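You operate a simulated robot arm through the tools that you are given. There is no shell and no other tool.

You are at the controls of a simulated robot arm. One attempt, no reset.

TASK
Turn the turntable to its blue mark, lock the brake, then sand and dust the brown sample.
Fine: the mark meets the pointer; sand with the 120 grit block, then wipe with the yellow tack cloth; put both back, leave the brake locked.

It is judged by the outcome, as a careful person would: the job done as asked, and still so three seconds after it is handed in. It fails if anything else is knocked over, pushed out of place, dropped, spilled or broken. Flat cloth is picked up by pressing the open fingertips on it (5 to 10 N) and closing them slowly along it; thin cloth reads only 2 to 8 mm in the jaws.

THE ROBOT
A 6-joint arm with a two-finger parallel gripper, fixed in place. Base frame: the origin is at the foot of the arm, x ahead of it, y to its left, z up. Units: m, degrees, N and s.
With the tool pointing down near the work surface it reaches from about 0.2 to 0.78 m from the base axis. Its first joint turns from -166.0 to 166.0 degrees. Payload 3.91 kg.
The TCP is the grasp point between the finger pads, 0.03 m short of the fingertips. In the tool frame z runs along the fingers and y along their closing line. Largest opening 0.11 m; finger width 0.02, thickness 0.01; the body of the gripper, 0.048 by 0.112 m, starts 0.055 m behind the TCP.
Orientation is that of the tool frame in the base frame, as a unit quaternion [w, x, y, z]. With the fingers straight down and closing along the base's y, the tool's x points along the base's -x, its y along +y and its z along -z.

THE INTERFACE
- The arm moves only by the tool servo_tool. Its argument "motion" is a list of rows, each a list of 3 entries, a list of its own where there are three numbers: the shift along the base's x, y, z in m, then the turn, a rotation vector about the base's x, y, z in degrees, then the gripper command, from -1 (fully open) to 1 (shut), values between in proportion. In form: [[[tx, ty, tz], [rx, ry, rz], hand], ...]. A call has 1 to 20 rows; each row is the pose to reach, as a shift and turn from the pose commanded when the call began. Each row takes 0.2 s and may step no farther than 0.05 m and 8.6 degrees from the row before; otherwise, or with a gripper value out of range, the whole call is refused. A pose out of reach is approached as far as the arm can. The call stops where the force on the tool passes 40 N (or 10 N more than at its start, if that is more) or the arm is blocked; 0.2 s more then pass. The fingers move at their own pace (about 0.045 m/s each) and stop on an object; they squeeze with about 25 N. The grip force told is the motor's: it shows also when the fingers shut on nothing. Time passes only in rows, and 0.2 s behind the last, so rows that repeat a pose let the fingers close. The reply holds the time, the measured pose of the TCP, the force on the tool along the base axes, the opening and the grip force, in the units named above and with some noise, with the torque about the TCP (base axes, N m) and any sound that the robot's microphone picked up.
- Cameras (640 x 400 px; columns grow to the right, rows downward): "scene" is fixed at [0.3998, -0.6479, 1.6025]; the picture's right is [1.00, -0.08, 0.00], its down [-0.05, -0.63, -0.78] and it looks along [0.06, 0.78, -0.63] (base axes); focal length 317 px, centre (320, 200). "wrist" rides on the gripper at [0.077, 0.007, -0.114] in the tool frame; the picture's right is [-0.09, 1.00, 0.00], its down [-0.80, -0.07, -0.59] and it looks along [-0.59, -0.05, 0.80] (tool axes); focal length 270 px, centre (320, 200). There is no depth. A picture from a camera that has moved, and an enlarged one, comes with that camera's place and axes in the base frame and with its lens.
- get_image(camera): a new picture of that camera. The clock stands still meanwhile.
- slide_trunk(by): slides the trunk up (or, below 0, down) by that many m; the arm rides with it, the base frame stays. It gives what a move gives, with no picture.
- enlarge(camera, box): a new picture of the part [left, top, right, bottom] of that camera's present view, enlarged. The clock stands still meanwhile.
- hand_in(): hands the job in; it is judged then, once.

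Places have to be worked out from the pictures, the camera data and where the tool is seen. Open the gripper and draw the arm clear of the work before you hand the job in, unless the task says otherwise.

The tools are called after "Call:" as name(argument=value, ...) on one line, values as JSON. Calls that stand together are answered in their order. servo_tool: Moves the arm, as the interface text tells. Its arguments: {"type":"object","properties":{"motion":{"type":"array","items":{"type":"array"}}},"required":["motion"]} The other tools are called the same way: slide_trunk (by) slides the trunk up or down; get_image (camera) takes a picture; enlarge (camera, box) takes an enlarged picture of a part of a camera's view; hand_in () hands the job in.

At the start:

```text
clock: 0.0
ee_pos: [0.3608, 0.4163, 1.1587]
tool_rot: [-0.001, 0.001, 1.0, -0.001]
wrist_force: [-0.8, 0.5, -0.4]
ft_torque: [0.04, 0.0, 0.02]
finger_gap: 0.11
grasp_force: 0.0
trunk travel left (down, up): [-0.575, 0.035]
```

scene: 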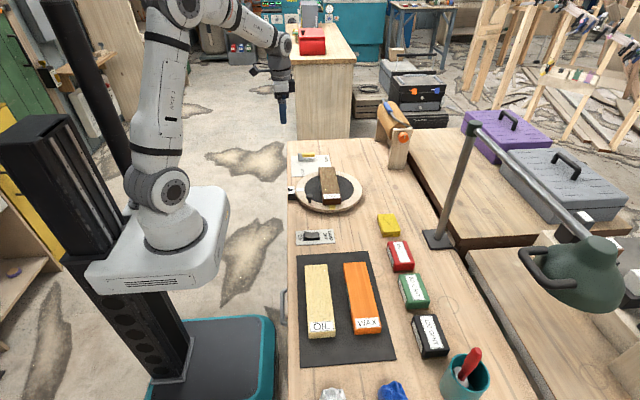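
wrist: 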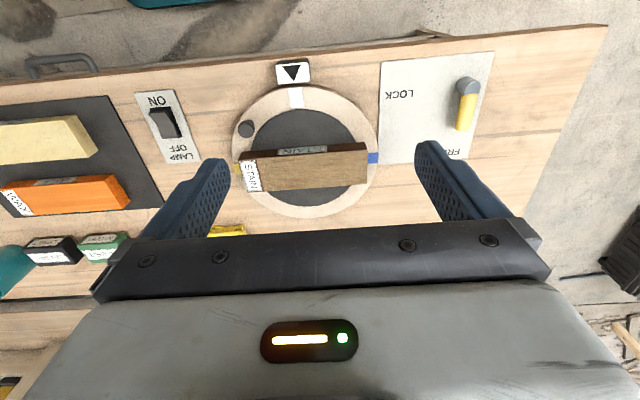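

I'll look closer at the scene and the bench before I move anything.

Call:
enlarge(camera="scene", box=[270, 130, 430, 230])

Call:
enlarge(camera="scene", box=[280, 220, 520, 400])

Call:
enlarge(camera="wrist", box=[120, 40, 520, 240])

```text
4.00 times, centred on (350, 180) of scene
camera zoom: at [0.3998, -0.6479, 1.6025], right [1.0, -0.08, 0.0], down [-0.05, -0.63, -0.78], along [0.06, 0.78, -0.63], focal length 1266 px, centre (200, 280)
```

zoom: 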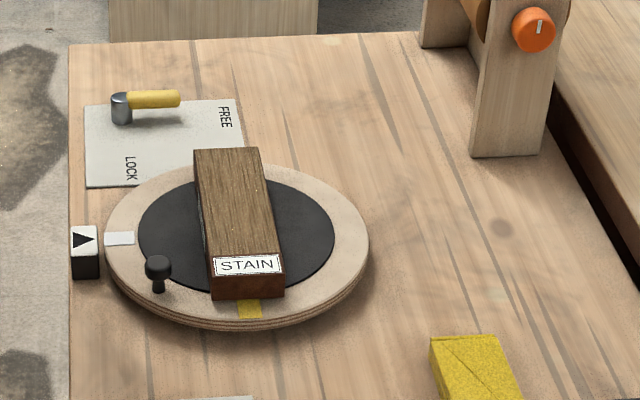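

```text
2.22 times, centred on (400, 310) of scene
camera zoom: at [0.3998, -0.6479, 1.6025], right [1.0, -0.08, 0.0], down [-0.05, -0.63, -0.78], along [0.06, 0.78, -0.63], focal length 704 px, centre (142, -44)
```

zoom: 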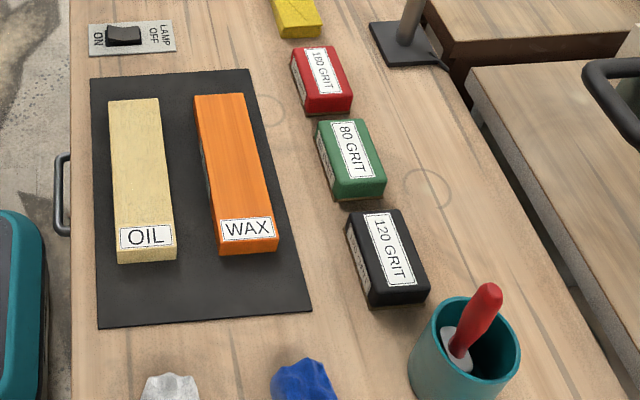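

```text
1.60 times, centred on (320, 140) of wrist
camera zoom: at [0.2833, 0.4256, 1.2735], right [0.09, 1.0, 0.0], down [0.8, -0.07, 0.59], along [0.59, -0.05, -0.8], focal length 432 px, centre (320, 296)
```

zoom: 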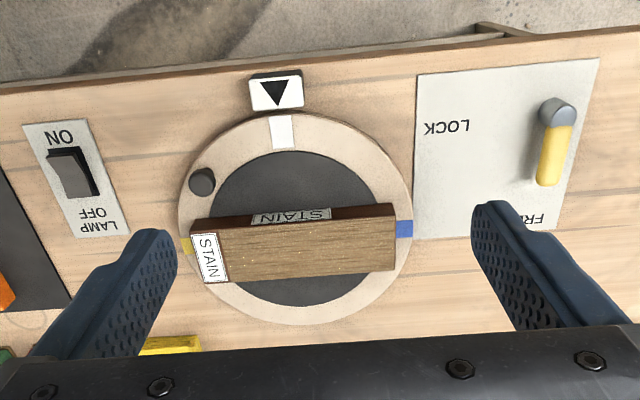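

The pointer is on the turntable's robot side. The white mark faces it now, with the blue mark on the +y side, so the table needs about +90° about z. The brake lever is at FREE and the bench top is near z≈0.80. I'll move down to hover near the turntable knob for a closer look.

Call:
servo_tool(motion=[[[0.01, -0.025, -0.03], [0, 0, 0], -1], [[0.02, -0.05, -0.06], [0, 0, 0], -1], [[0.03, -0.075, -0.09], [0, 0, 0], -1], [[0.04, -0.1, -0.12], [0, 0, 0], -1], [[0.04, -0.115, -0.15], [0, 0, 0], -1], [[0.04, -0.115, -0.15], [0, 0, 0], -1]])

Call:
get_image(camera="wrist")

Call:
get_image(camera="scene")

```text
clock: 1.4
ee_pos: [0.3992, 0.302, 1.0072]
tool_rot: [0.0, 0.001, 1.0, -0.001]
wrist_force: [0.3, -0.5, 0.1]
ft_torque: [-0.01, 0.01, 0.02]
finger_gap: 0.1099
grasp_force: 0.1
trunk travel left (down, up): [-0.575, 0.035]
```

```text
taken
camera wrist: at [0.3225, 0.3106, 1.1217], right [0.09, 1.0, 0.0], down [0.8, -0.07, 0.59], along [0.59, -0.05, -0.8], focal length 270 px, centre (320, 200)
```

wrist: 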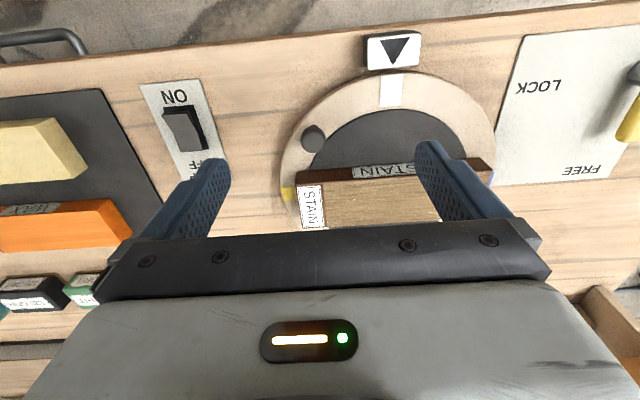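

```text
taken
```

scene: 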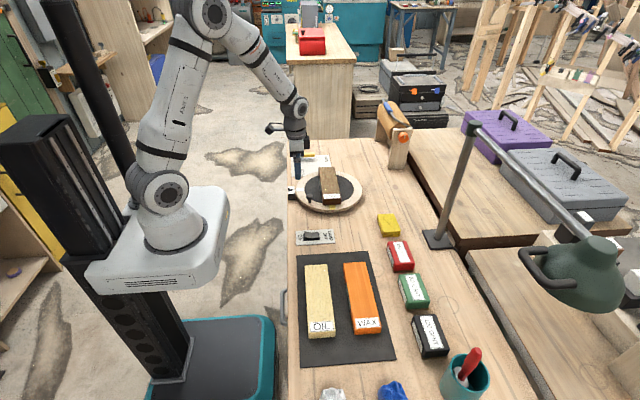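

Triangulating from the two wrist views puts the knob at about (0.436, 0.2935, 0.85). The table centre comes out near (0.525, 0.377), with the knob on a radius of about 0.12. I'll go above the knob with the jaws partly open and check the alignment.

Call:
servo_tool(motion=[[[0.015, -0.005, -0.03], [0, 0, 0], -0.3], [[0.03, -0.008, -0.06], [0, 0, 0], -0.1], [[0.037, -0.0085, -0.085], [0, 0, 0], -0.1], [[0.037, -0.0085, -0.085], [0, 0, 0], -0.1], [[0.037, -0.0085, -0.085], [0, 0, 0], -0.1]])

Call:
get_image(camera="wrist")

Call:
enlarge(camera="scene", box=[270, 130, 430, 230])

```text
clock: 2.6
ee_pos: [0.4358, 0.2953, 0.9251]
tool_rot: [0.0, 0.001, 1.0, 0.0]
wrist_force: [-0.3, 0.2, 0.1]
ft_torque: [-0.02, 0.01, 0.01]
finger_gap: 0.0607
grasp_force: 0.0
trunk travel left (down, up): [-0.575, 0.035]
```

```text
taken
camera wrist: at [0.3593, 0.3031, 1.0386], right [0.09, 1.0, 0.0], down [0.8, -0.07, 0.59], along [0.59, -0.05, -0.8], focal length 270 px, centre (320, 200)
```

wrist: 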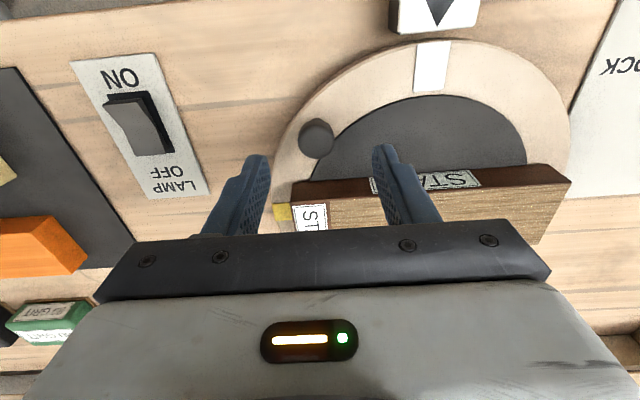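

```text
4.00 times, centred on (350, 180) of scene
camera zoom: at [0.3998, -0.6479, 1.6025], right [1.0, -0.08, 0.0], down [-0.05, -0.63, -0.78], along [0.06, 0.78, -0.63], focal length 1266 px, centre (200, 280)
```

zoom: 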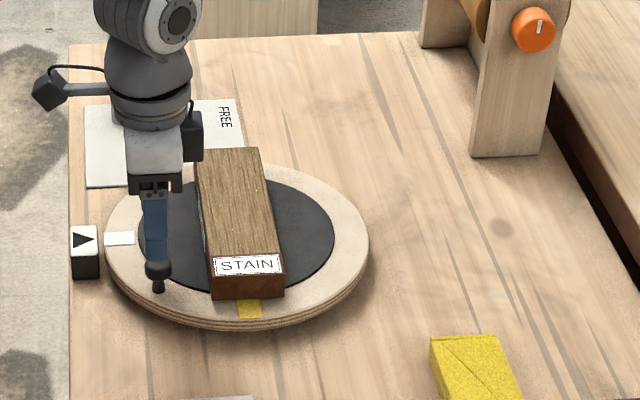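

The knob sits between the fingers. The ball centre is at about z 0.854 and the table surface at about 0.828, so I'll lower to TCP z≈0.866 with the tips just above the table.

Call:
servo_tool(motion=[[[0, 0, -0.02], [0, 0, 0], -0.1], [[0, 0, -0.035], [0, 0, 0], -0.1], [[0, 0, -0.045], [0, 0, 0], -0.1], [[0, 0, -0.052], [0, 0, 0], -0.1], [[0, 0, -0.058], [0, 0, 0], -0.1], [[0, 0, -0.058], [0, 0, 0], -0.1]])

Call:
get_image(camera="wrist")

Call:
enlarge(camera="scene", box=[280, 155, 360, 205])

```text
clock: 4.0
ee_pos: [0.4369, 0.2935, 0.8672]
tool_rot: [-0.001, 0.0, 1.0, 0.0]
wrist_force: [-0.7, -0.5, -0.7]
ft_torque: [-0.03, 0.01, 0.0]
finger_gap: 0.0606
grasp_force: 0.1
trunk travel left (down, up): [-0.575, 0.035]
```

```text
taken
camera wrist: at [0.3598, 0.3026, 0.9804], right [0.09, 1.0, 0.0], down [0.8, -0.07, 0.59], along [0.59, -0.05, -0.8], focal length 270 px, centre (320, 200)
```

wrist: 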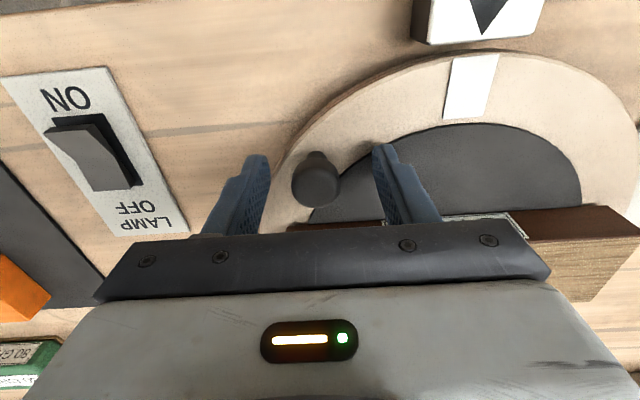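

```text
8.00 times, centred on (320, 180) of scene
camera zoom: at [0.3998, -0.6479, 1.6025], right [1.0, -0.08, 0.0], down [-0.05, -0.63, -0.78], along [0.06, 0.78, -0.63], focal length 2533 px, centre (320, 360)
```

zoom: 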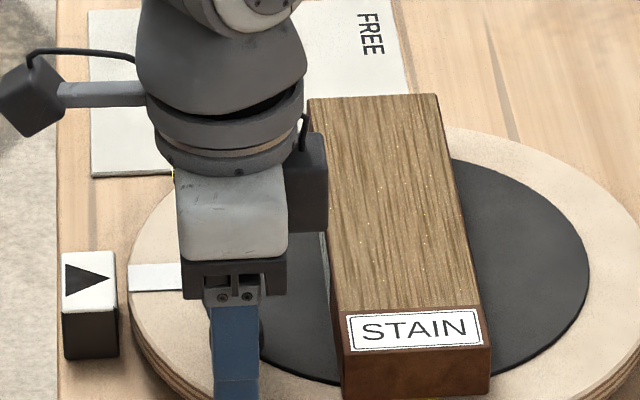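

The ball is well centred between the fingers. I'll close on it.

Call:
servo_tool(motion=[[[0, 0, 0], [0, 0, 0], 0.3], [[0, 0, 0], [0, 0, 0], 0.6], [[0, 0, 0], [0, 0, 0], 1], [[0, 0, 0], [0, 0, 0], 1], [[0, 0, 0], [0, 0, 0], 1]])

Call:
get_image(camera="wrist")

```text
clock: 5.2
ee_pos: [0.4355, 0.2935, 0.865]
tool_rot: [-0.002, 0.0, 1.0, 0.0]
wrist_force: [-7.2, -6.1, -3.1]
ft_torque: [0.54, 0.48, 0.04]
finger_gap: 0.0259
grasp_force: 44.9
trunk travel left (down, up): [-0.575, 0.035]
```

```text
taken
camera wrist: at [0.359, 0.3018, 0.9805], right [0.09, 1.0, 0.0], down [0.8, -0.07, 0.59], along [0.59, -0.05, -0.8], focal length 270 px, centre (320, 200)
```

wrist: 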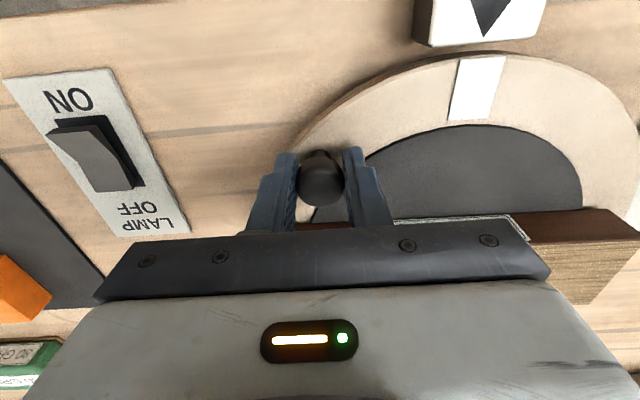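

The knob is gripped (gap 0.026), and a residual force of about 9 N pushes the tool radially outward. I'll shift the commanded pose slightly outward to relieve it.

Call:
servo_tool(motion=[[[-0.001, -0.001, 0], [0, 0, 0], 1], [[-0.0015, -0.0015, 0], [0, 0, 0], 1], [[-0.0015, -0.0015, 0], [0, 0, 0], 1]])

```text
clock: 6.0
ee_pos: [0.4366, 0.2941, 0.8658]
tool_rot: [0.0, -0.001, 1.0, 0.0]
wrist_force: [-1.3, 3.0, -3.8]
ft_torque: [-0.58, 0.25, 0.36]
finger_gap: 0.0256
grasp_force: 44.9
trunk travel left (down, up): [-0.575, 0.035]
```

The forces are small now. I'll turn the first 10° slowly along the arc, rotating the tool with it, and then check the forces.

Call:
servo_tool(motion=[[[0.0038, -0.0037, 0], [0, 0, 2.5], 1], [[0.0077, -0.0073, 0], [0, 0, 5], 1], [[0.0118, -0.0107, 0], [0, 0, 7.5], 1], [[0.016, -0.0139, 0], [0, 0, 10], 1], [[0.016, -0.0139, 0], [0, 0, 10], 1]])

Call:
get_image(camera="wrist")

```text
clock: 7.2
ee_pos: [0.453, 0.2784, 0.8657]
tool_rot: [0.0, -0.088, 0.996, 0.0]
wrist_force: [-2.7, -0.3, -7.2]
ft_torque: [0.81, -0.51, 0.18]
finger_gap: 0.0256
grasp_force: 44.9
trunk travel left (down, up): [-0.575, 0.035]
```

```text
taken
camera wrist: at [0.3759, 0.2733, 0.9804], right [-0.09, 1.0, 0.0], down [0.8, 0.07, 0.59], along [0.59, 0.05, -0.8], focal length 270 px, centre (320, 200)
```

wrist: 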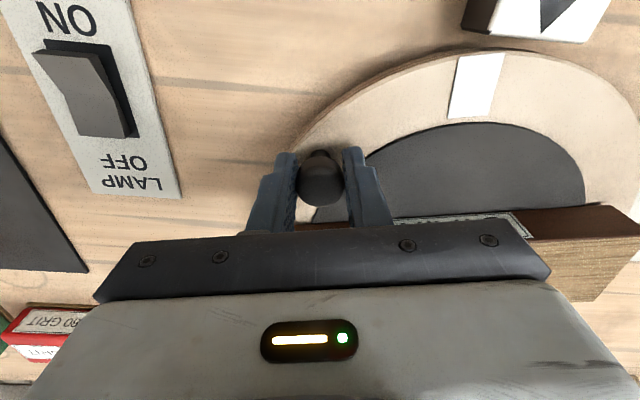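

The table follows with low forces. I'll go on to 30° and ease the z by 1 mm.

Call:
servo_tool(motion=[[[0.0044, -0.003, -0.0005], [0, 0, 2.5], 1], [[0.0089, -0.0059, -0.001], [0, 0, 5], 1], [[0.0135, -0.0085, -0.001], [0, 0, 7.5], 1], [[0.0182, -0.0109, -0.001], [0, 0, 10], 1], [[0.023, -0.0131, -0.001], [0, 0, 12.5], 1], [[0.0279, -0.0152, -0.001], [0, 0, 15], 1], [[0.0329, -0.017, -0.001], [0, 0, 17.5], 1], [[0.038, -0.0185, -0.001], [0, 0, 20], 1], [[0.038, -0.0185, -0.001], [0, 0, 20], 1]])

```text
clock: 9.2
ee_pos: [0.4899, 0.2612, 0.8654]
tool_rot: [0.001, -0.259, 0.966, 0.001]
wrist_force: [2.7, 7.3, 21.8]
ft_torque: [1.03, -0.35, 0.03]
finger_gap: 0.026
grasp_force: 45.7
trunk travel left (down, up): [-0.575, 0.035]
```

z force rose to 22 N, so the 1 mm drop was too much. I'll go back up by that amount, move about 1.5 mm inward, and re-read.

Call:
servo_tool(motion=[[[0.0002, 0.0007, 0.0005], [0, 0, 0], 1], [[0.0003, 0.0013, 0.0009], [0, 0, 0], 1], [[0.0003, 0.0013, 0.0009], [0, 0, 0], 1]])

Call:
get_image(camera="wrist")

```text
clock: 10.0
ee_pos: [0.4886, 0.261, 0.8664]
tool_rot: [0.0, -0.259, 0.966, 0.0]
wrist_force: [3.5, 1.4, 12.8]
ft_torque: [1.12, -0.76, -0.37]
finger_gap: 0.0257
grasp_force: 43.9
trunk travel left (down, up): [-0.575, 0.035]
```

```text
taken
camera wrist: at [0.4194, 0.2297, 0.9804], right [-0.42, 0.91, 0.0], down [0.73, 0.34, 0.59], along [0.54, 0.25, -0.8], focal length 270 px, centre (320, 200)
```

wrist: 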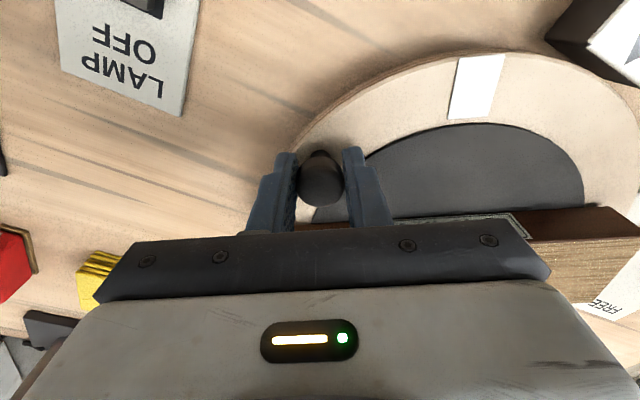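

The radial force is gone and fz is down to 13 N. I'll raise about 1 mm more and continue from 30° to 50°.

Call:
servo_tool(motion=[[[0.0051, -0.0012, 0.0006], [0, 0, 2.5], 1], [[0.0103, -0.0022, 0.0011], [0, 0, 5], 1], [[0.0155, -0.003, 0.0011], [0, 0, 7.5], 1], [[0.0208, -0.0035, 0.0011], [0, 0, 10], 1], [[0.0261, -0.0038, 0.0011], [0, 0, 12.5], 1], [[0.0313, -0.0039, 0.0011], [0, 0, 15], 1], [[0.0366, -0.0037, 0.0011], [0, 0, 17.5], 1], [[0.0419, -0.0033, 0.0011], [0, 0, 20], 1], [[0.0419, -0.0033, 0.0011], [0, 0, 20], 1]])

```text
clock: 12.0
ee_pos: [0.5314, 0.257, 0.8666]
tool_rot: [-0.001, -0.423, 0.906, 0.0]
wrist_force: [-0.9, -15.4, -18.8]
ft_torque: [-0.74, -0.53, 0.25]
finger_gap: 0.0256
grasp_force: 44.7
trunk travel left (down, up): [-0.575, 0.035]
```

Now the tool is about 3 mm too far inward and slightly high, with fy −15 and fz −19. I'll correct outward and down a little.

Call:
servo_tool(motion=[[[0, -0.001, -0.0003], [0, 0, 0], 1], [[0, -0.002, -0.0006], [0, 0, 0], 1], [[0, -0.0028, -0.0008], [0, 0, 0], 1], [[0, -0.0028, -0.0008], [0, 0, 0], 1]])

Call:
get_image(camera="wrist")

```text
clock: 13.0
ee_pos: [0.5325, 0.2578, 0.8663]
tool_rot: [0.0, -0.422, 0.907, 0.001]
wrist_force: [1.1, 8.3, -11.5]
ft_torque: [0.54, 0.95, -0.09]
finger_gap: 0.0256
grasp_force: 44.8
trunk travel left (down, up): [-0.575, 0.035]
```

```text
taken
camera wrist: at [0.4784, 0.2036, 0.9804], right [-0.71, 0.71, 0.0], down [0.57, 0.57, 0.6], along [0.42, 0.42, -0.8], focal length 270 px, centre (320, 200)
```

wrist: 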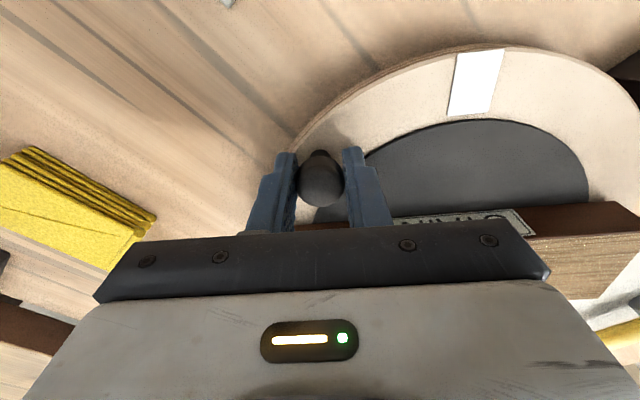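

I now estimate a radius of 0.1217 and a stiffness of about 8.5 N/mm. I'll continue from 50° to 70° on the refined arc.

Call:
servo_tool(motion=[[[0.0056, 0.0021, -0.0005], [0, 0, 2.5], 1], [[0.0108, 0.0028, -0.001], [0, 0, 5], 1], [[0.016, 0.0038, -0.001], [0, 0, 7.5], 1], [[0.0212, 0.0051, -0.001], [0, 0, 10], 1], [[0.0263, 0.0065, -0.001], [0, 0, 12.5], 1], [[0.0313, 0.0082, -0.001], [0, 0, 15], 1], [[0.0363, 0.0101, -0.001], [0, 0, 17.5], 1], [[0.0412, 0.0122, -0.001], [0, 0, 20], 1], [[0.0412, 0.0122, -0.001], [0, 0, 20], 1]])

Call:
get_image(camera="wrist")

Call:
enlarge(camera="scene", box=[270, 130, 430, 230])

```text
clock: 15.0
ee_pos: [0.5726, 0.2669, 0.8679]
tool_rot: [0.001, -0.574, 0.819, 0.0]
wrist_force: [4.2, 0.8, 11.6]
ft_torque: [0.67, 0.52, -0.45]
finger_gap: 0.0258
grasp_force: 45.2
trunk travel left (down, up): [-0.575, 0.035]
```

```text
taken
camera wrist: at [0.54, 0.1989, 0.9803], right [-0.91, 0.42, 0.0], down [0.34, 0.73, 0.6], along [0.25, 0.54, -0.8], focal length 270 px, centre (320, 200)
```

wrist: 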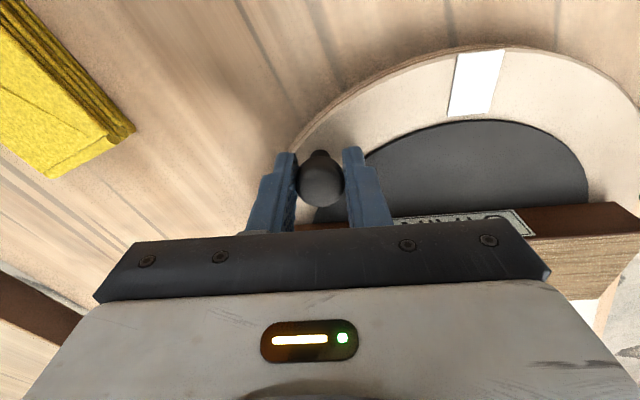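

```text
4.00 times, centred on (350, 180) of scene
camera zoom: at [0.3998, -0.6479, 1.6025], right [1.0, -0.08, 0.0], down [-0.05, -0.63, -0.78], along [0.06, 0.78, -0.63], focal length 1266 px, centre (200, 280)
```

zoom: 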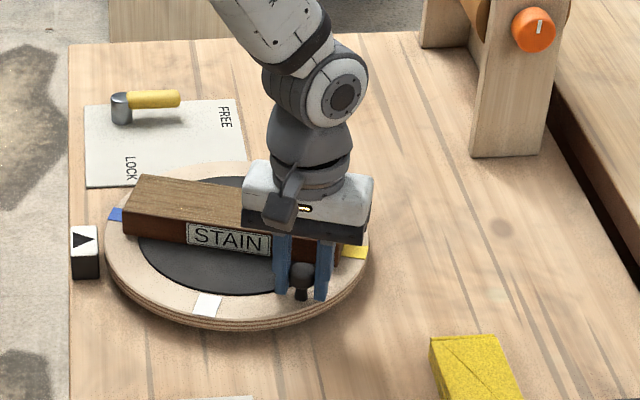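

Forces are moderate and the blue mark is approaching the pointer. I'll continue from 70° to 88° and compare the mark with the pointer.

Call:
servo_tool(motion=[[[0.0047, 0.0024, 0.0005], [0, 0, 2.5], 1], [[0.0094, 0.0049, 0.001], [0, 0, 5], 1], [[0.014, 0.0076, 0.001], [0, 0, 7.5], 1], [[0.0184, 0.0105, 0.001], [0, 0, 10], 1], [[0.0227, 0.0137, 0.001], [0, 0, 12.5], 1], [[0.0268, 0.017, 0.001], [0, 0, 15], 1], [[0.0308, 0.0204, 0.001], [0, 0, 17.5], 1], [[0.0308, 0.0204, 0.001], [0, 0, 17.5], 1]])

Call:
get_image(camera="wrist")

Call:
enlarge(camera="scene", box=[270, 155, 390, 230])

```text
clock: 16.8
ee_pos: [0.6029, 0.2869, 0.8659]
tool_rot: [-0.001, -0.692, 0.722, -0.001]
wrist_force: [-9.5, 3.8, 0.5]
ft_torque: [0.36, -0.53, 0.49]
finger_gap: 0.0256
grasp_force: 44.8
trunk travel left (down, up): [-0.575, 0.035]
```

```text
taken
camera wrist: at [0.5933, 0.213, 0.9805], right [-0.99, 0.13, 0.0], down [0.11, 0.8, 0.59], along [0.08, 0.59, -0.8], focal length 270 px, centre (320, 200)
```

wrist: 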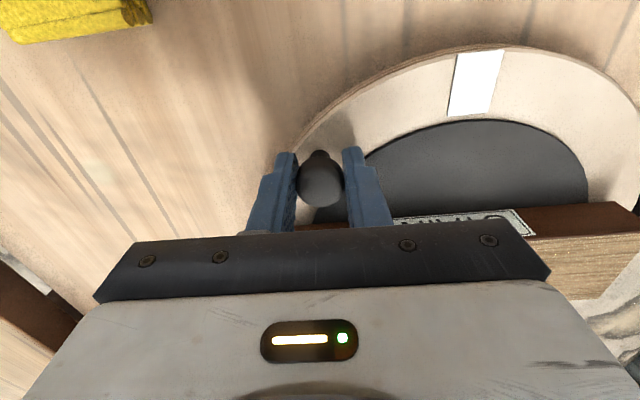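

```text
5.33 times, centred on (330, 192) of scene
camera zoom: at [0.3998, -0.6479, 1.6025], right [1.0, -0.08, 0.0], down [-0.05, -0.63, -0.78], along [0.06, 0.78, -0.63], focal length 1689 px, centre (267, 240)
```

zoom: 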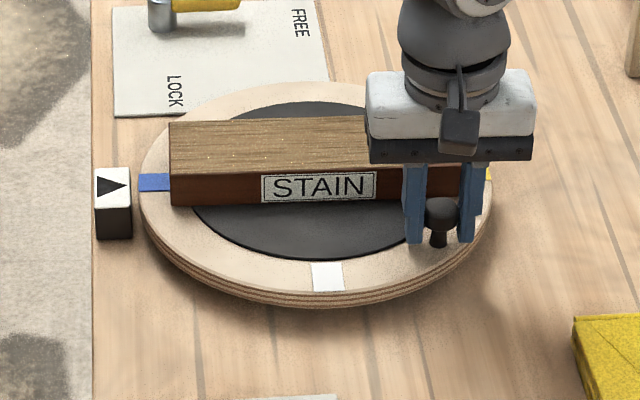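

The blue mark is just short of the pointer, about 2.5° by row comparison. I'll finish the turn to 90°, then zoom hard on the mark and the pointer.

Call:
servo_tool(motion=[[[0.0016, 0.0022, 0], [0, 0, 1.25], 1], [[0.0032, 0.0044, 0], [0, 0, 2.5], 1], [[0.0032, 0.0044, 0], [0, 0, 2.5], 1], [[0.0032, 0.0044, 0], [0, 0, 2.5], 1]])

Call:
enlarge(camera="scene", box=[282, 177, 322, 202])

```text
clock: 17.8
ee_pos: [0.6076, 0.2911, 0.867]
tool_rot: [0.0, 0.707, -0.707, 0.0]
wrist_force: [0.2, -5.0, 1.2]
ft_torque: [-1.13, 0.58, 0.41]
finger_gap: 0.0259
grasp_force: 45.2
trunk travel left (down, up): [-0.575, 0.035]
```

```text
16.00 times, centred on (302, 190) of scene
camera zoom: at [0.3998, -0.6479, 1.6025], right [1.0, -0.08, 0.0], down [-0.05, -0.63, -0.78], along [0.06, 0.78, -0.63], focal length 5066 px, centre (608, 368)
```

zoom: 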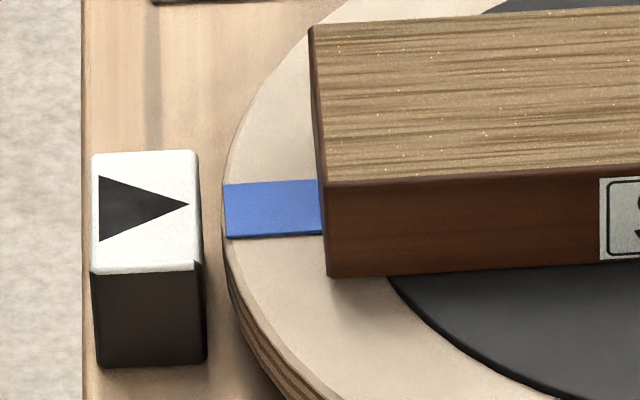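

The blue mark's centreline lines up with the pointer triangle, since the small row offset matches their few-mm height difference. I'll open the jaws gently and lift straight up.

Call:
servo_tool(motion=[[[0, 0, 0], [0, 0, 0], 0.45], [[0, 0, 0], [0, 0, 0], 0.25], [[0, 0, 0], [0, 0, 0], 0.1], [[0, 0, 0], [0, 0, 0], 0.1], [[0, 0, 0.02], [0, 0, 0], 0.1], [[0, 0, 0.05], [0, 0, 0], 0.1], [[0, 0, 0.09], [0, 0, 0], 0.1], [[0, 0, 0.12], [0, 0, 0], 0.1], [[0, 0, 0.12], [0, 0, 0], 0.1]])

Call:
enlarge(camera="scene", box=[282, 177, 322, 202])

Call:
enlarge(camera="scene", box=[270, 130, 430, 230])

```text
clock: 19.8
ee_pos: [0.6066, 0.2898, 0.987]
tool_rot: [0.0, -0.707, 0.707, 0.0]
wrist_force: [-0.1, 0.1, 0.5]
ft_torque: [0.0, -0.01, -0.02]
finger_gap: 0.0494
grasp_force: 0.0
trunk travel left (down, up): [-0.575, 0.035]
```

```text
16.00 times, centred on (302, 190) of scene
camera zoom: at [0.3998, -0.6479, 1.6025], right [1.0, -0.08, 0.0], down [-0.05, -0.63, -0.78], along [0.06, 0.78, -0.63], focal length 5066 px, centre (608, 368)
```

zoom: 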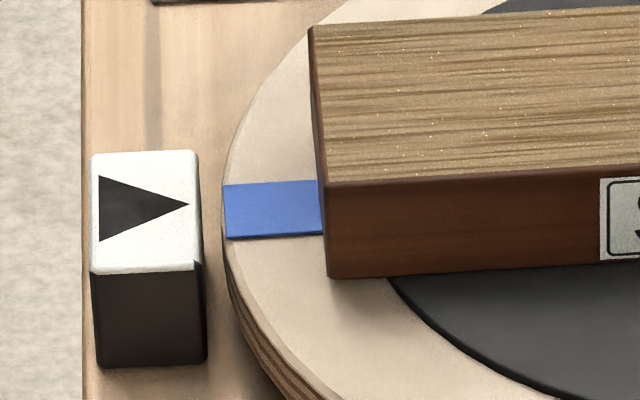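

```text
4.00 times, centred on (350, 180) of scene
camera zoom: at [0.3998, -0.6479, 1.6025], right [1.0, -0.08, 0.0], down [-0.05, -0.63, -0.78], along [0.06, 0.78, -0.63], focal length 1266 px, centre (200, 280)
```

zoom: 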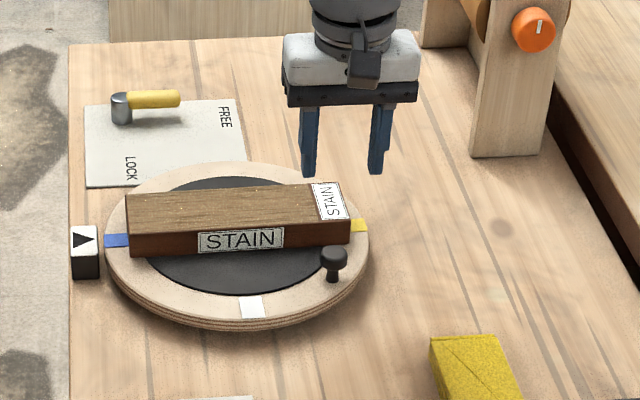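

The mark is settled on the pointer and the sample hasn't moved. Next is the brake lever, roughly at (0.41, 0.65) with its handle pointing +x, near the edge of reach. I'll retreat to yaw 0 and move over to look at it.

Call:
servo_tool(motion=[[[-0.005, 0.005, 0.02], [0, 0, -8], 0.1], [[-0.02, 0.02, 0.03], [0, 0, -16], 0.1], [[-0.037, 0.04, 0.03], [0, 0, -24], 0.0], [[-0.055, 0.06, 0.03], [0, 0, -32], 0.0], [[-0.072, 0.08, 0.03], [0, 0, -40], 0.0], [[-0.09, 0.1, 0.03], [0, 0, -48], 0.0], [[-0.107, 0.12, 0.03], [0, 0, -56], 0.0], [[-0.125, 0.14, 0.03], [0, 0, -64], 0.0], [[-0.142, 0.16, 0.03], [0, 0, -72], 0.0], [[-0.16, 0.18, 0.03], [0, 0, -80], 0.0], [[-0.175, 0.2, 0.03], [0, 0, -86], 0.0], [[-0.187, 0.21, 0.03], [0, 0, -90], 0.0], [[-0.187, 0.21, 0.03], [0, 0, -90], 0.0]])

Call:
get_image(camera="wrist")

```text
clock: 22.6
ee_pos: [0.4204, 0.5022, 1.0151]
tool_rot: [0.0, 0.001, 1.0, 0.0]
wrist_force: [0.7, -0.4, 0.1]
ft_torque: [0.01, -0.02, 0.02]
finger_gap: 0.0549
grasp_force: 0.0
trunk travel left (down, up): [-0.575, 0.035]
```

```text
taken
camera wrist: at [0.3435, 0.5108, 1.1293], right [0.09, 1.0, 0.0], down [0.8, -0.07, 0.59], along [0.59, -0.05, -0.8], focal length 270 px, centre (320, 200)
```

wrist: 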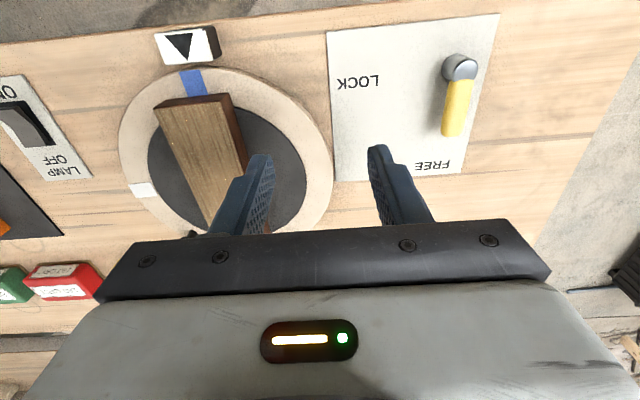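

I'll zoom in on the lever in both views to get its geometry.

Call:
enlarge(camera="scene", box=[284, 142, 340, 177])

Call:
enlarge(camera="wrist", box=[320, 10, 512, 130])

```text
11.43 times, centred on (312, 160) of scene
camera zoom: at [0.3998, -0.6479, 1.6025], right [1.0, -0.08, 0.0], down [-0.05, -0.63, -0.78], along [0.06, 0.78, -0.63], focal length 3618 px, centre (411, 663)
```

zoom: 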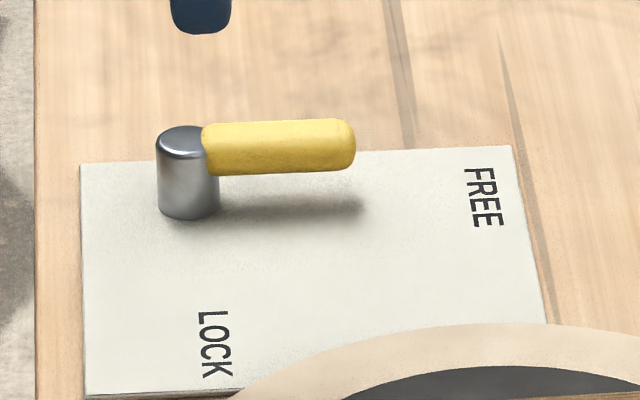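

```text
3.33 times, centred on (416, 70) of wrist
camera zoom: at [0.3435, 0.5108, 1.1293], right [0.09, 1.0, 0.0], down [0.8, -0.07, 0.59], along [0.59, -0.05, -0.8], focal length 901 px, centre (0, 633)
```

zoom: 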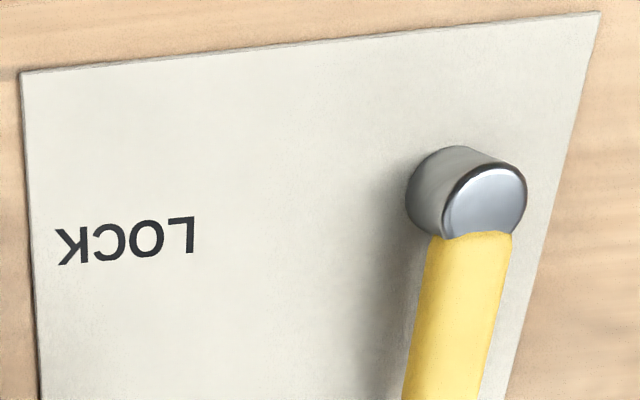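

The hub is about at (0.411, 0.650) with its top near z 0.832. The handle is about 22 mm thick and 70 mm long, with its axis near z 0.822. I'll try hovering over the handle at about (0.447, 0.648) with the tool vertical to see whether it can be reached.

Call:
servo_tool(motion=[[[0.005, 0.03, -0.01], [0, 0, 0], 0.05], [[0.01, 0.06, -0.025], [0, 0, 0], 0.05], [[0.015, 0.09, -0.045], [0, 0, 0], 0.05], [[0.02, 0.115, -0.065], [0, 0, 0], 0.05], [[0.025, 0.135, -0.08], [0, 0, 0], 0.05], [[0.027, 0.146, -0.09], [0, 0, 0], 0.05], [[0.027, 0.146, -0.09], [0, 0, 0], 0.05]])

Call:
get_image(camera="wrist")

Call:
enlarge(camera="scene", box=[270, 110, 366, 170])

```text
clock: 24.2
ee_pos: [0.446, 0.6473, 0.9259]
tool_rot: [0.0, 0.001, 1.0, 0.0]
wrist_force: [0.5, 0.1, -0.3]
ft_torque: [-0.03, 0.01, 0.03]
finger_gap: 0.0521
grasp_force: 0.0
trunk travel left (down, up): [-0.575, 0.035]
```

```text
taken
camera wrist: at [0.3699, 0.6558, 1.0402], right [0.09, 1.0, 0.0], down [0.8, -0.07, 0.59], along [0.59, -0.05, -0.8], focal length 270 px, centre (320, 200)
```

wrist: 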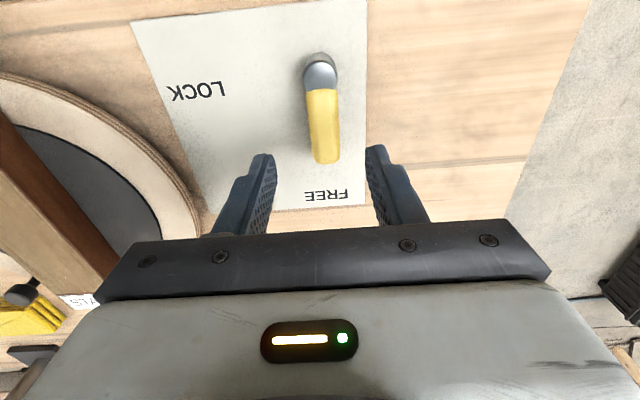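

```text
6.67 times, centred on (318, 140) of scene
camera zoom: at [0.3998, -0.6479, 1.6025], right [1.0, -0.08, 0.0], down [-0.05, -0.63, -0.78], along [0.06, 0.78, -0.63], focal length 2111 px, centre (333, 600)
```

zoom: 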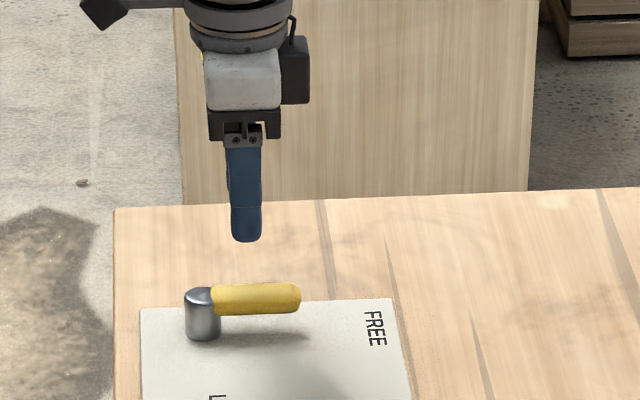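

The pose is reached accurately. The handle lies along x at y≈0.652 with the pivot at about (0.4105, 0.652). I'll descend so the fingers straddle the handle at x≈0.45, tips about 1 cm above the plate.

Call:
servo_tool(motion=[[[0.002, 0.002, -0.02], [0, 0, 0], 0.05], [[0.004, 0.0045, -0.04], [0, 0, 0], 0.05], [[0.004, 0.0045, -0.058], [0, 0, 0], 0.05], [[0.004, 0.0045, -0.072], [0, 0, 0], 0.05], [[0.004, 0.0045, -0.083], [0, 0, 0], 0.05], [[0.004, 0.0045, -0.083], [0, 0, 0], 0.05]])

Call:
get_image(camera="wrist")

Call:
enlarge(camera="scene", box=[270, 110, 366, 170])

```text
clock: 25.6
ee_pos: [0.4505, 0.6528, 0.8425]
tool_rot: [0.0, 0.0, 1.0, 0.0]
wrist_force: [0.0, 0.1, -0.3]
ft_torque: [-0.03, -0.01, 0.01]
finger_gap: 0.0525
grasp_force: 0.0
trunk travel left (down, up): [-0.575, 0.035]
```

```text
taken
camera wrist: at [0.3733, 0.6609, 0.9568], right [0.09, 1.0, 0.0], down [0.8, -0.07, 0.59], along [0.59, -0.05, -0.8], focal length 270 px, centre (320, 200)
```

wrist: 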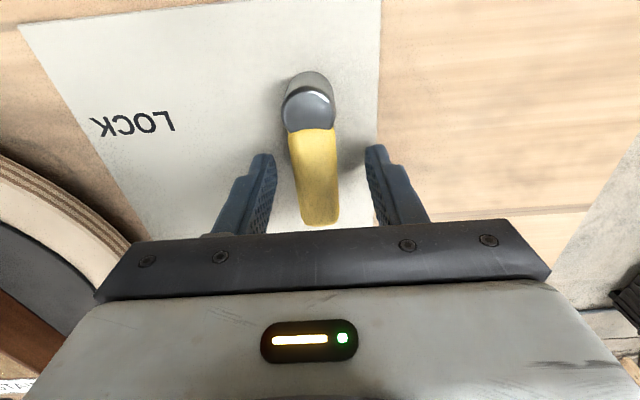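

```text
6.67 times, centred on (318, 140) of scene
camera zoom: at [0.3998, -0.6479, 1.6025], right [1.0, -0.08, 0.0], down [-0.05, -0.63, -0.78], along [0.06, 0.78, -0.63], focal length 2111 px, centre (333, 600)
```

zoom: 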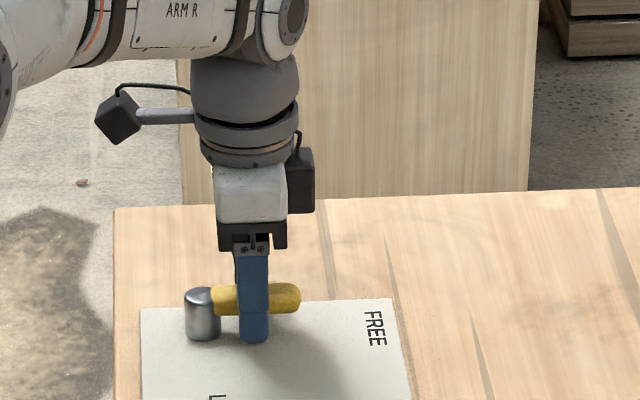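

The fingers straddle the handle. I'll narrow the jaws to a loose cage of about 30 mm, then swing the lever clockwise in stages toward LOCK, turning the tool with it.

Call:
servo_tool(motion=[[[0, 0, 0], [0, 0, 0], 0.3], [[0, 0, 0], [0, 0, 0], 0.46], [[0, 0, 0], [0, 0, 0], 0.46], [[-0.0003, -0.0052, 0], [0, 0, -7.5], 0.46], [[-0.0014, -0.0104, 0], [0, 0, -15], 0.46], [[-0.003, -0.0153, 0], [0, 0, -22.5], 0.46], [[-0.0054, -0.02, 0], [0, 0, -30], 0.46], [[-0.0054, -0.02, 0], [0, 0, -30], 0.46]])

Call:
get_image(camera="wrist")

```text
clock: 27.4
ee_pos: [0.4454, 0.6336, 0.8434]
tool_rot: [0.001, 0.26, 0.966, 0.0]
wrist_force: [-0.5, 0.1, -0.3]
ft_torque: [0.0, 0.01, -0.02]
finger_gap: 0.0297
grasp_force: 0.7
trunk travel left (down, up): [-0.575, 0.035]
```

```text
taken
camera wrist: at [0.382, 0.6783, 0.9573], right [0.58, 0.82, 0.0], down [0.66, -0.46, 0.59], along [0.49, -0.34, -0.8], focal length 270 px, centre (320, 200)
```

wrist: 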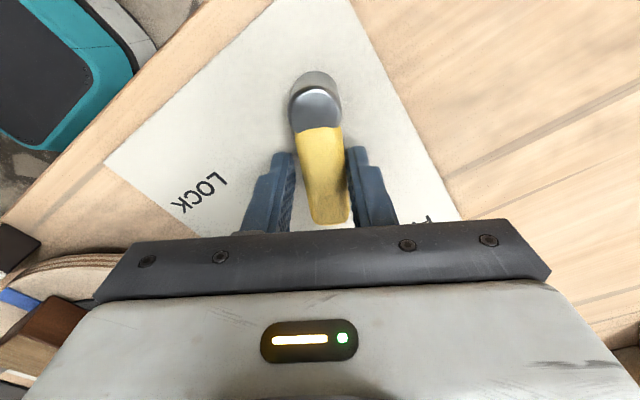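

The lever moves freely with negligible force. I'll continue the sweep to −90°.

Call:
servo_tool(motion=[[[-0.0029, -0.0044, 0], [0, 0, -7.5], 0.46], [[-0.0063, -0.0083, 0], [0, 0, -15], 0.46], [[-0.0102, -0.0117, 0], [0, 0, -22.5], 0.46], [[-0.0146, -0.0146, 0], [0, 0, -30], 0.46], [[-0.0193, -0.017, 0], [0, 0, -37.5], 0.46], [[-0.0242, -0.0186, 0], [0, 0, -45], 0.46], [[-0.0294, -0.0197, 0], [0, 0, -52.5], 0.46], [[-0.0346, -0.02, 0], [0, 0, -60], 0.46], [[-0.0346, -0.02, 0], [0, 0, -60], 0.46]])

Call:
get_image(camera="wrist")

Call:
enlarge(camera="scene", box=[270, 130, 350, 180])

```text
clock: 29.4
ee_pos: [0.4121, 0.6133, 0.8441]
tool_rot: [-0.001, 0.707, 0.707, 0.0]
wrist_force: [2.1, 1.3, 0.6]
ft_torque: [0.04, -0.07, 0.0]
finger_gap: 0.0306
grasp_force: 0.8
trunk travel left (down, up): [-0.575, 0.035]
```

```text
taken
camera wrist: at [0.419, 0.6913, 0.9576], right [1.0, -0.09, 0.0], down [-0.07, -0.8, 0.59], along [-0.05, -0.59, -0.8], focal length 270 px, centre (320, 200)
```

wrist: 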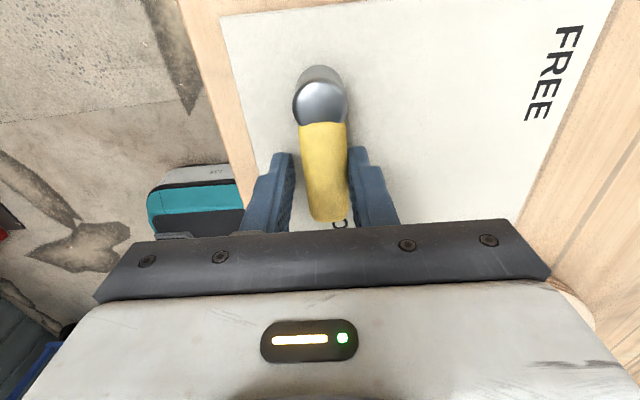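

```text
8.00 times, centred on (310, 155) of scene
camera zoom: at [0.3998, -0.6479, 1.6025], right [1.0, -0.08, 0.0], down [-0.05, -0.63, -0.78], along [0.06, 0.78, -0.63], focal length 2533 px, centre (400, 560)
```

zoom: 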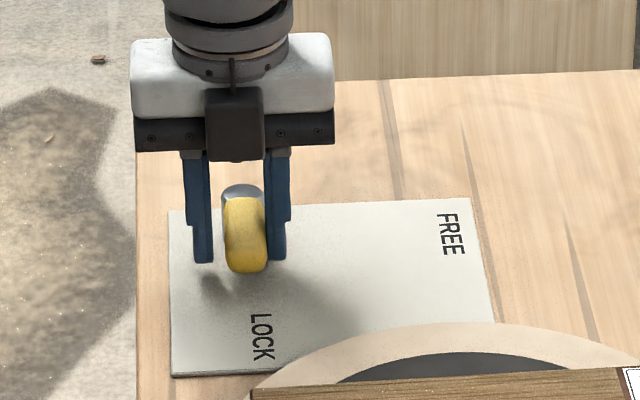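

The lever is nearly at LOCK but trails the pushing finger by a few degrees, and I've heard no click. I'll push on in small steps to its stop, watching the force.

Call:
servo_tool(motion=[[[-0.0014, 0, 0], [0, 0, -2], 0.46], [[-0.0028, 0.0001, 0], [0, 0, -4], 0.46], [[-0.0028, 0.0001, 0], [0, 0, -4], 0.46]])

Call:
get_image(camera="wrist")

```text
clock: 30.2
ee_pos: [0.4102, 0.6137, 0.843]
tool_rot: [0.0, 0.732, 0.681, -0.001]
wrist_force: [11.7, 4.9, 0.2]
ft_torque: [0.13, -0.14, 0.2]
finger_gap: 0.0354
grasp_force: 5.6
trunk travel left (down, up): [-0.575, 0.035]
```

```text
taken
camera wrist: at [0.4222, 0.6911, 0.9574], right [0.99, -0.16, 0.0], down [-0.13, -0.79, 0.59], along [-0.09, -0.59, -0.8], focal length 270 px, centre (320, 200)
```

wrist: 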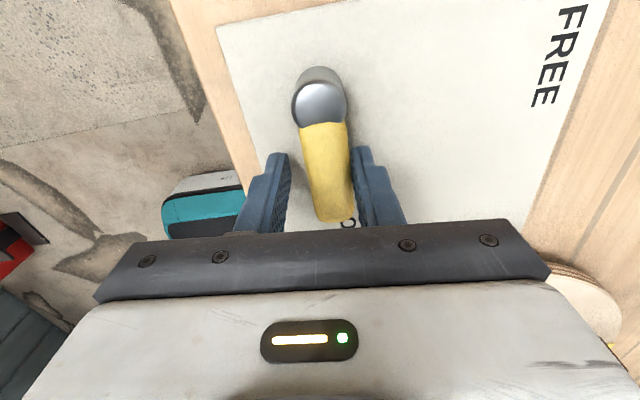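

The force is rising (12 N), the fingers are spreading slightly, and the handle reads about −91°, so it looks to be at its stop. One more small nudge will confirm that before I back off.

Call:
servo_tool(motion=[[[-0.0015, 0, 0], [0, 0, 0], 0.46], [[-0.0025, 0, 0], [0, 0, 0], 0.46], [[-0.0025, 0, 0], [0, 0, 0], 0.46]])

Call:
get_image(camera="wrist")

```text
clock: 31.0
ee_pos: [0.4081, 0.6125, 0.843]
tool_rot: [0.0, 0.731, 0.682, -0.001]
wrist_force: [19.1, 9.1, 0.6]
ft_torque: [0.15, -0.32, 0.4]
finger_gap: 0.0387
grasp_force: 9.3
trunk travel left (down, up): [-0.575, 0.035]
```

```text
taken
camera wrist: at [0.4203, 0.6905, 0.9574], right [0.99, -0.16, 0.0], down [-0.13, -0.79, 0.59], along [-0.09, -0.59, -0.8], focal length 270 px, centre (320, 200)
```

wrist: 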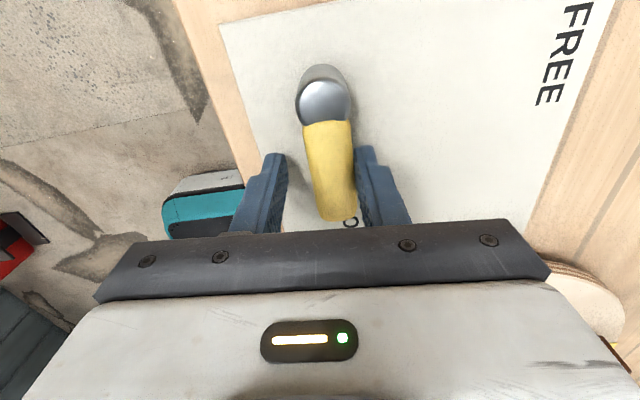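

The force rises and the lever no longer moves, so it's firmly at its LOCK stop. I'll back off, open slightly and lift clear.

Call:
servo_tool(motion=[[[0.002, 0, 0], [0, 0, 0], 0.3], [[0.005, 0, 0], [0, 0, 2], 0.1], [[0.005, 0, 0], [0, 0, 4], 0.1], [[0.005, 0, 0.02], [0, 0, 4], 0.1], [[0.005, 0, 0.05], [0, 0, 4], 0.1], [[0.005, -0.01, 0.09], [0, 0, 4], 0.1], [[0.005, -0.03, 0.13], [0, 0, 4], 0.1], [[0.005, -0.05, 0.16], [0, 0, 4], 0.1]])

Call:
enlarge(camera="scene", box=[270, 140, 366, 200])

Call:
get_image(camera="wrist")

```text
clock: 32.8
ee_pos: [0.4121, 0.5599, 1.0009]
tool_rot: [0.0, 0.707, 0.707, 0.0]
wrist_force: [0.6, -0.1, 0.7]
ft_torque: [0.0, -0.03, -0.01]
finger_gap: 0.0497
grasp_force: 0.1
trunk travel left (down, up): [-0.575, 0.035]
```

```text
6.67 times, centred on (318, 170) of scene
camera zoom: at [0.3998, -0.6479, 1.6025], right [1.0, -0.08, 0.0], down [-0.05, -0.63, -0.78], along [0.06, 0.78, -0.63], focal length 2111 px, centre (333, 400)
```

zoom: 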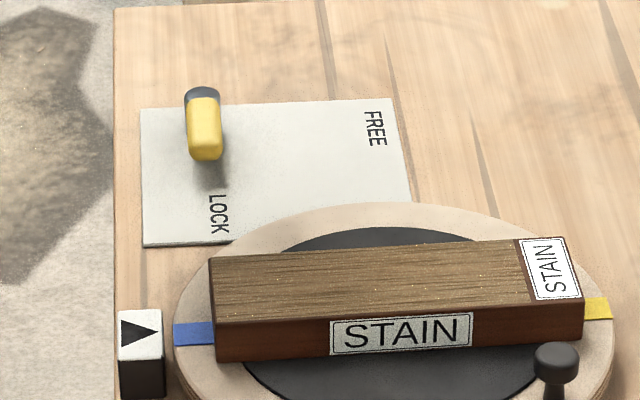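

```text
taken
camera wrist: at [0.4182, 0.6408, 1.1159], right [1.0, -0.09, 0.0], down [-0.07, -0.8, 0.59], along [-0.05, -0.59, -0.8], focal length 270 px, centre (320, 200)
```

wrist: 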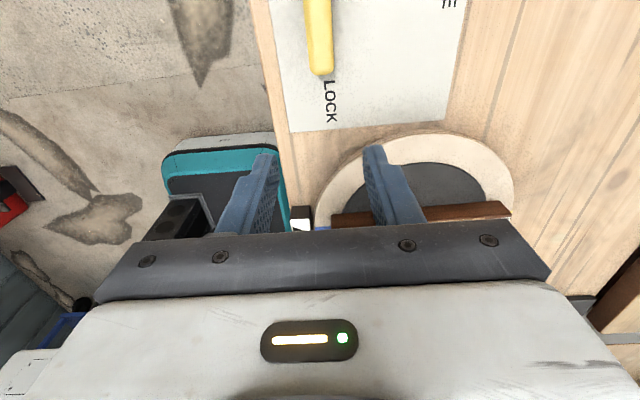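

The lever is at LOCK and the blue mark is still on the pointer. Next I'll carry the open gripper (closing along x) over to look at the sanding blocks.

Call:
servo_tool(motion=[[[0.01, -0.03, 0.01], [0, 0, 0], -0.2], [[0.025, -0.072, 0.015], [0, 0, 0], -0.4], [[0.04, -0.115, 0.02], [0, 0, 0], -0.6], [[0.055, -0.158, 0.025], [0, 0, 0], -0.8], [[0.07, -0.202, 0.03], [0, 0, 0], -1], [[0.085, -0.246, 0.035], [0, 0, 0], -1], [[0.1, -0.29, 0.04], [0, 0, 0], -1], [[0.115, -0.334, 0.045], [0, 0, 0], -1], [[0.13, -0.378, 0.05], [0, 0, 0], -1], [[0.145, -0.422, 0.05], [0, 0, 0], -1], [[0.16, -0.466, 0.05], [0, 0, 0], -1], [[0.175, -0.51, 0.05], [0, 0, 0], -1], [[0.19, -0.552, 0.05], [0, 0, 0], -1], [[0.205, -0.59, 0.05], [0, 0, 0], -1], [[0.21, -0.61, 0.05], [0, 0, 0], -1], [[0.21, -0.61, 0.05], [0, 0, 0], -1]])

Call:
get_image(camera="wrist")

Call:
get_image(camera="scene")

```text
clock: 36.2
ee_pos: [0.6214, -0.0481, 1.0513]
tool_rot: [-0.001, 0.707, 0.707, 0.0]
wrist_force: [0.4, 0.9, -0.4]
ft_torque: [0.03, 0.01, -0.03]
finger_gap: 0.1099
grasp_force: 0.0
trunk travel left (down, up): [-0.575, 0.035]
```

```text
taken
camera wrist: at [0.6276, 0.0306, 1.166], right [1.0, -0.09, 0.0], down [-0.07, -0.8, 0.59], along [-0.05, -0.59, -0.8], focal length 270 px, centre (320, 200)
```

wrist: 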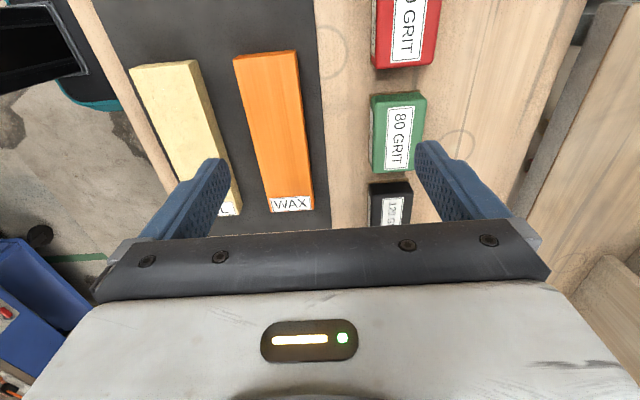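

```text
taken
```

scene: 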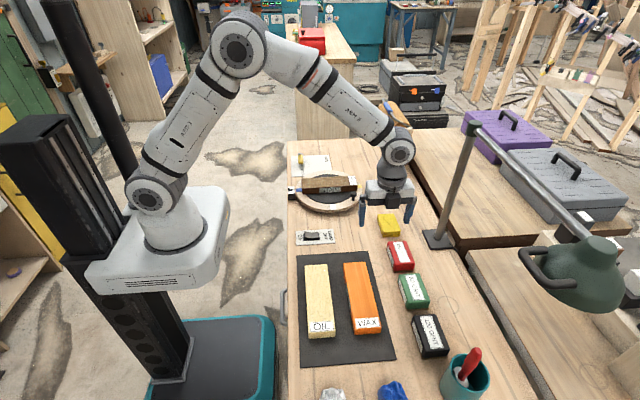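

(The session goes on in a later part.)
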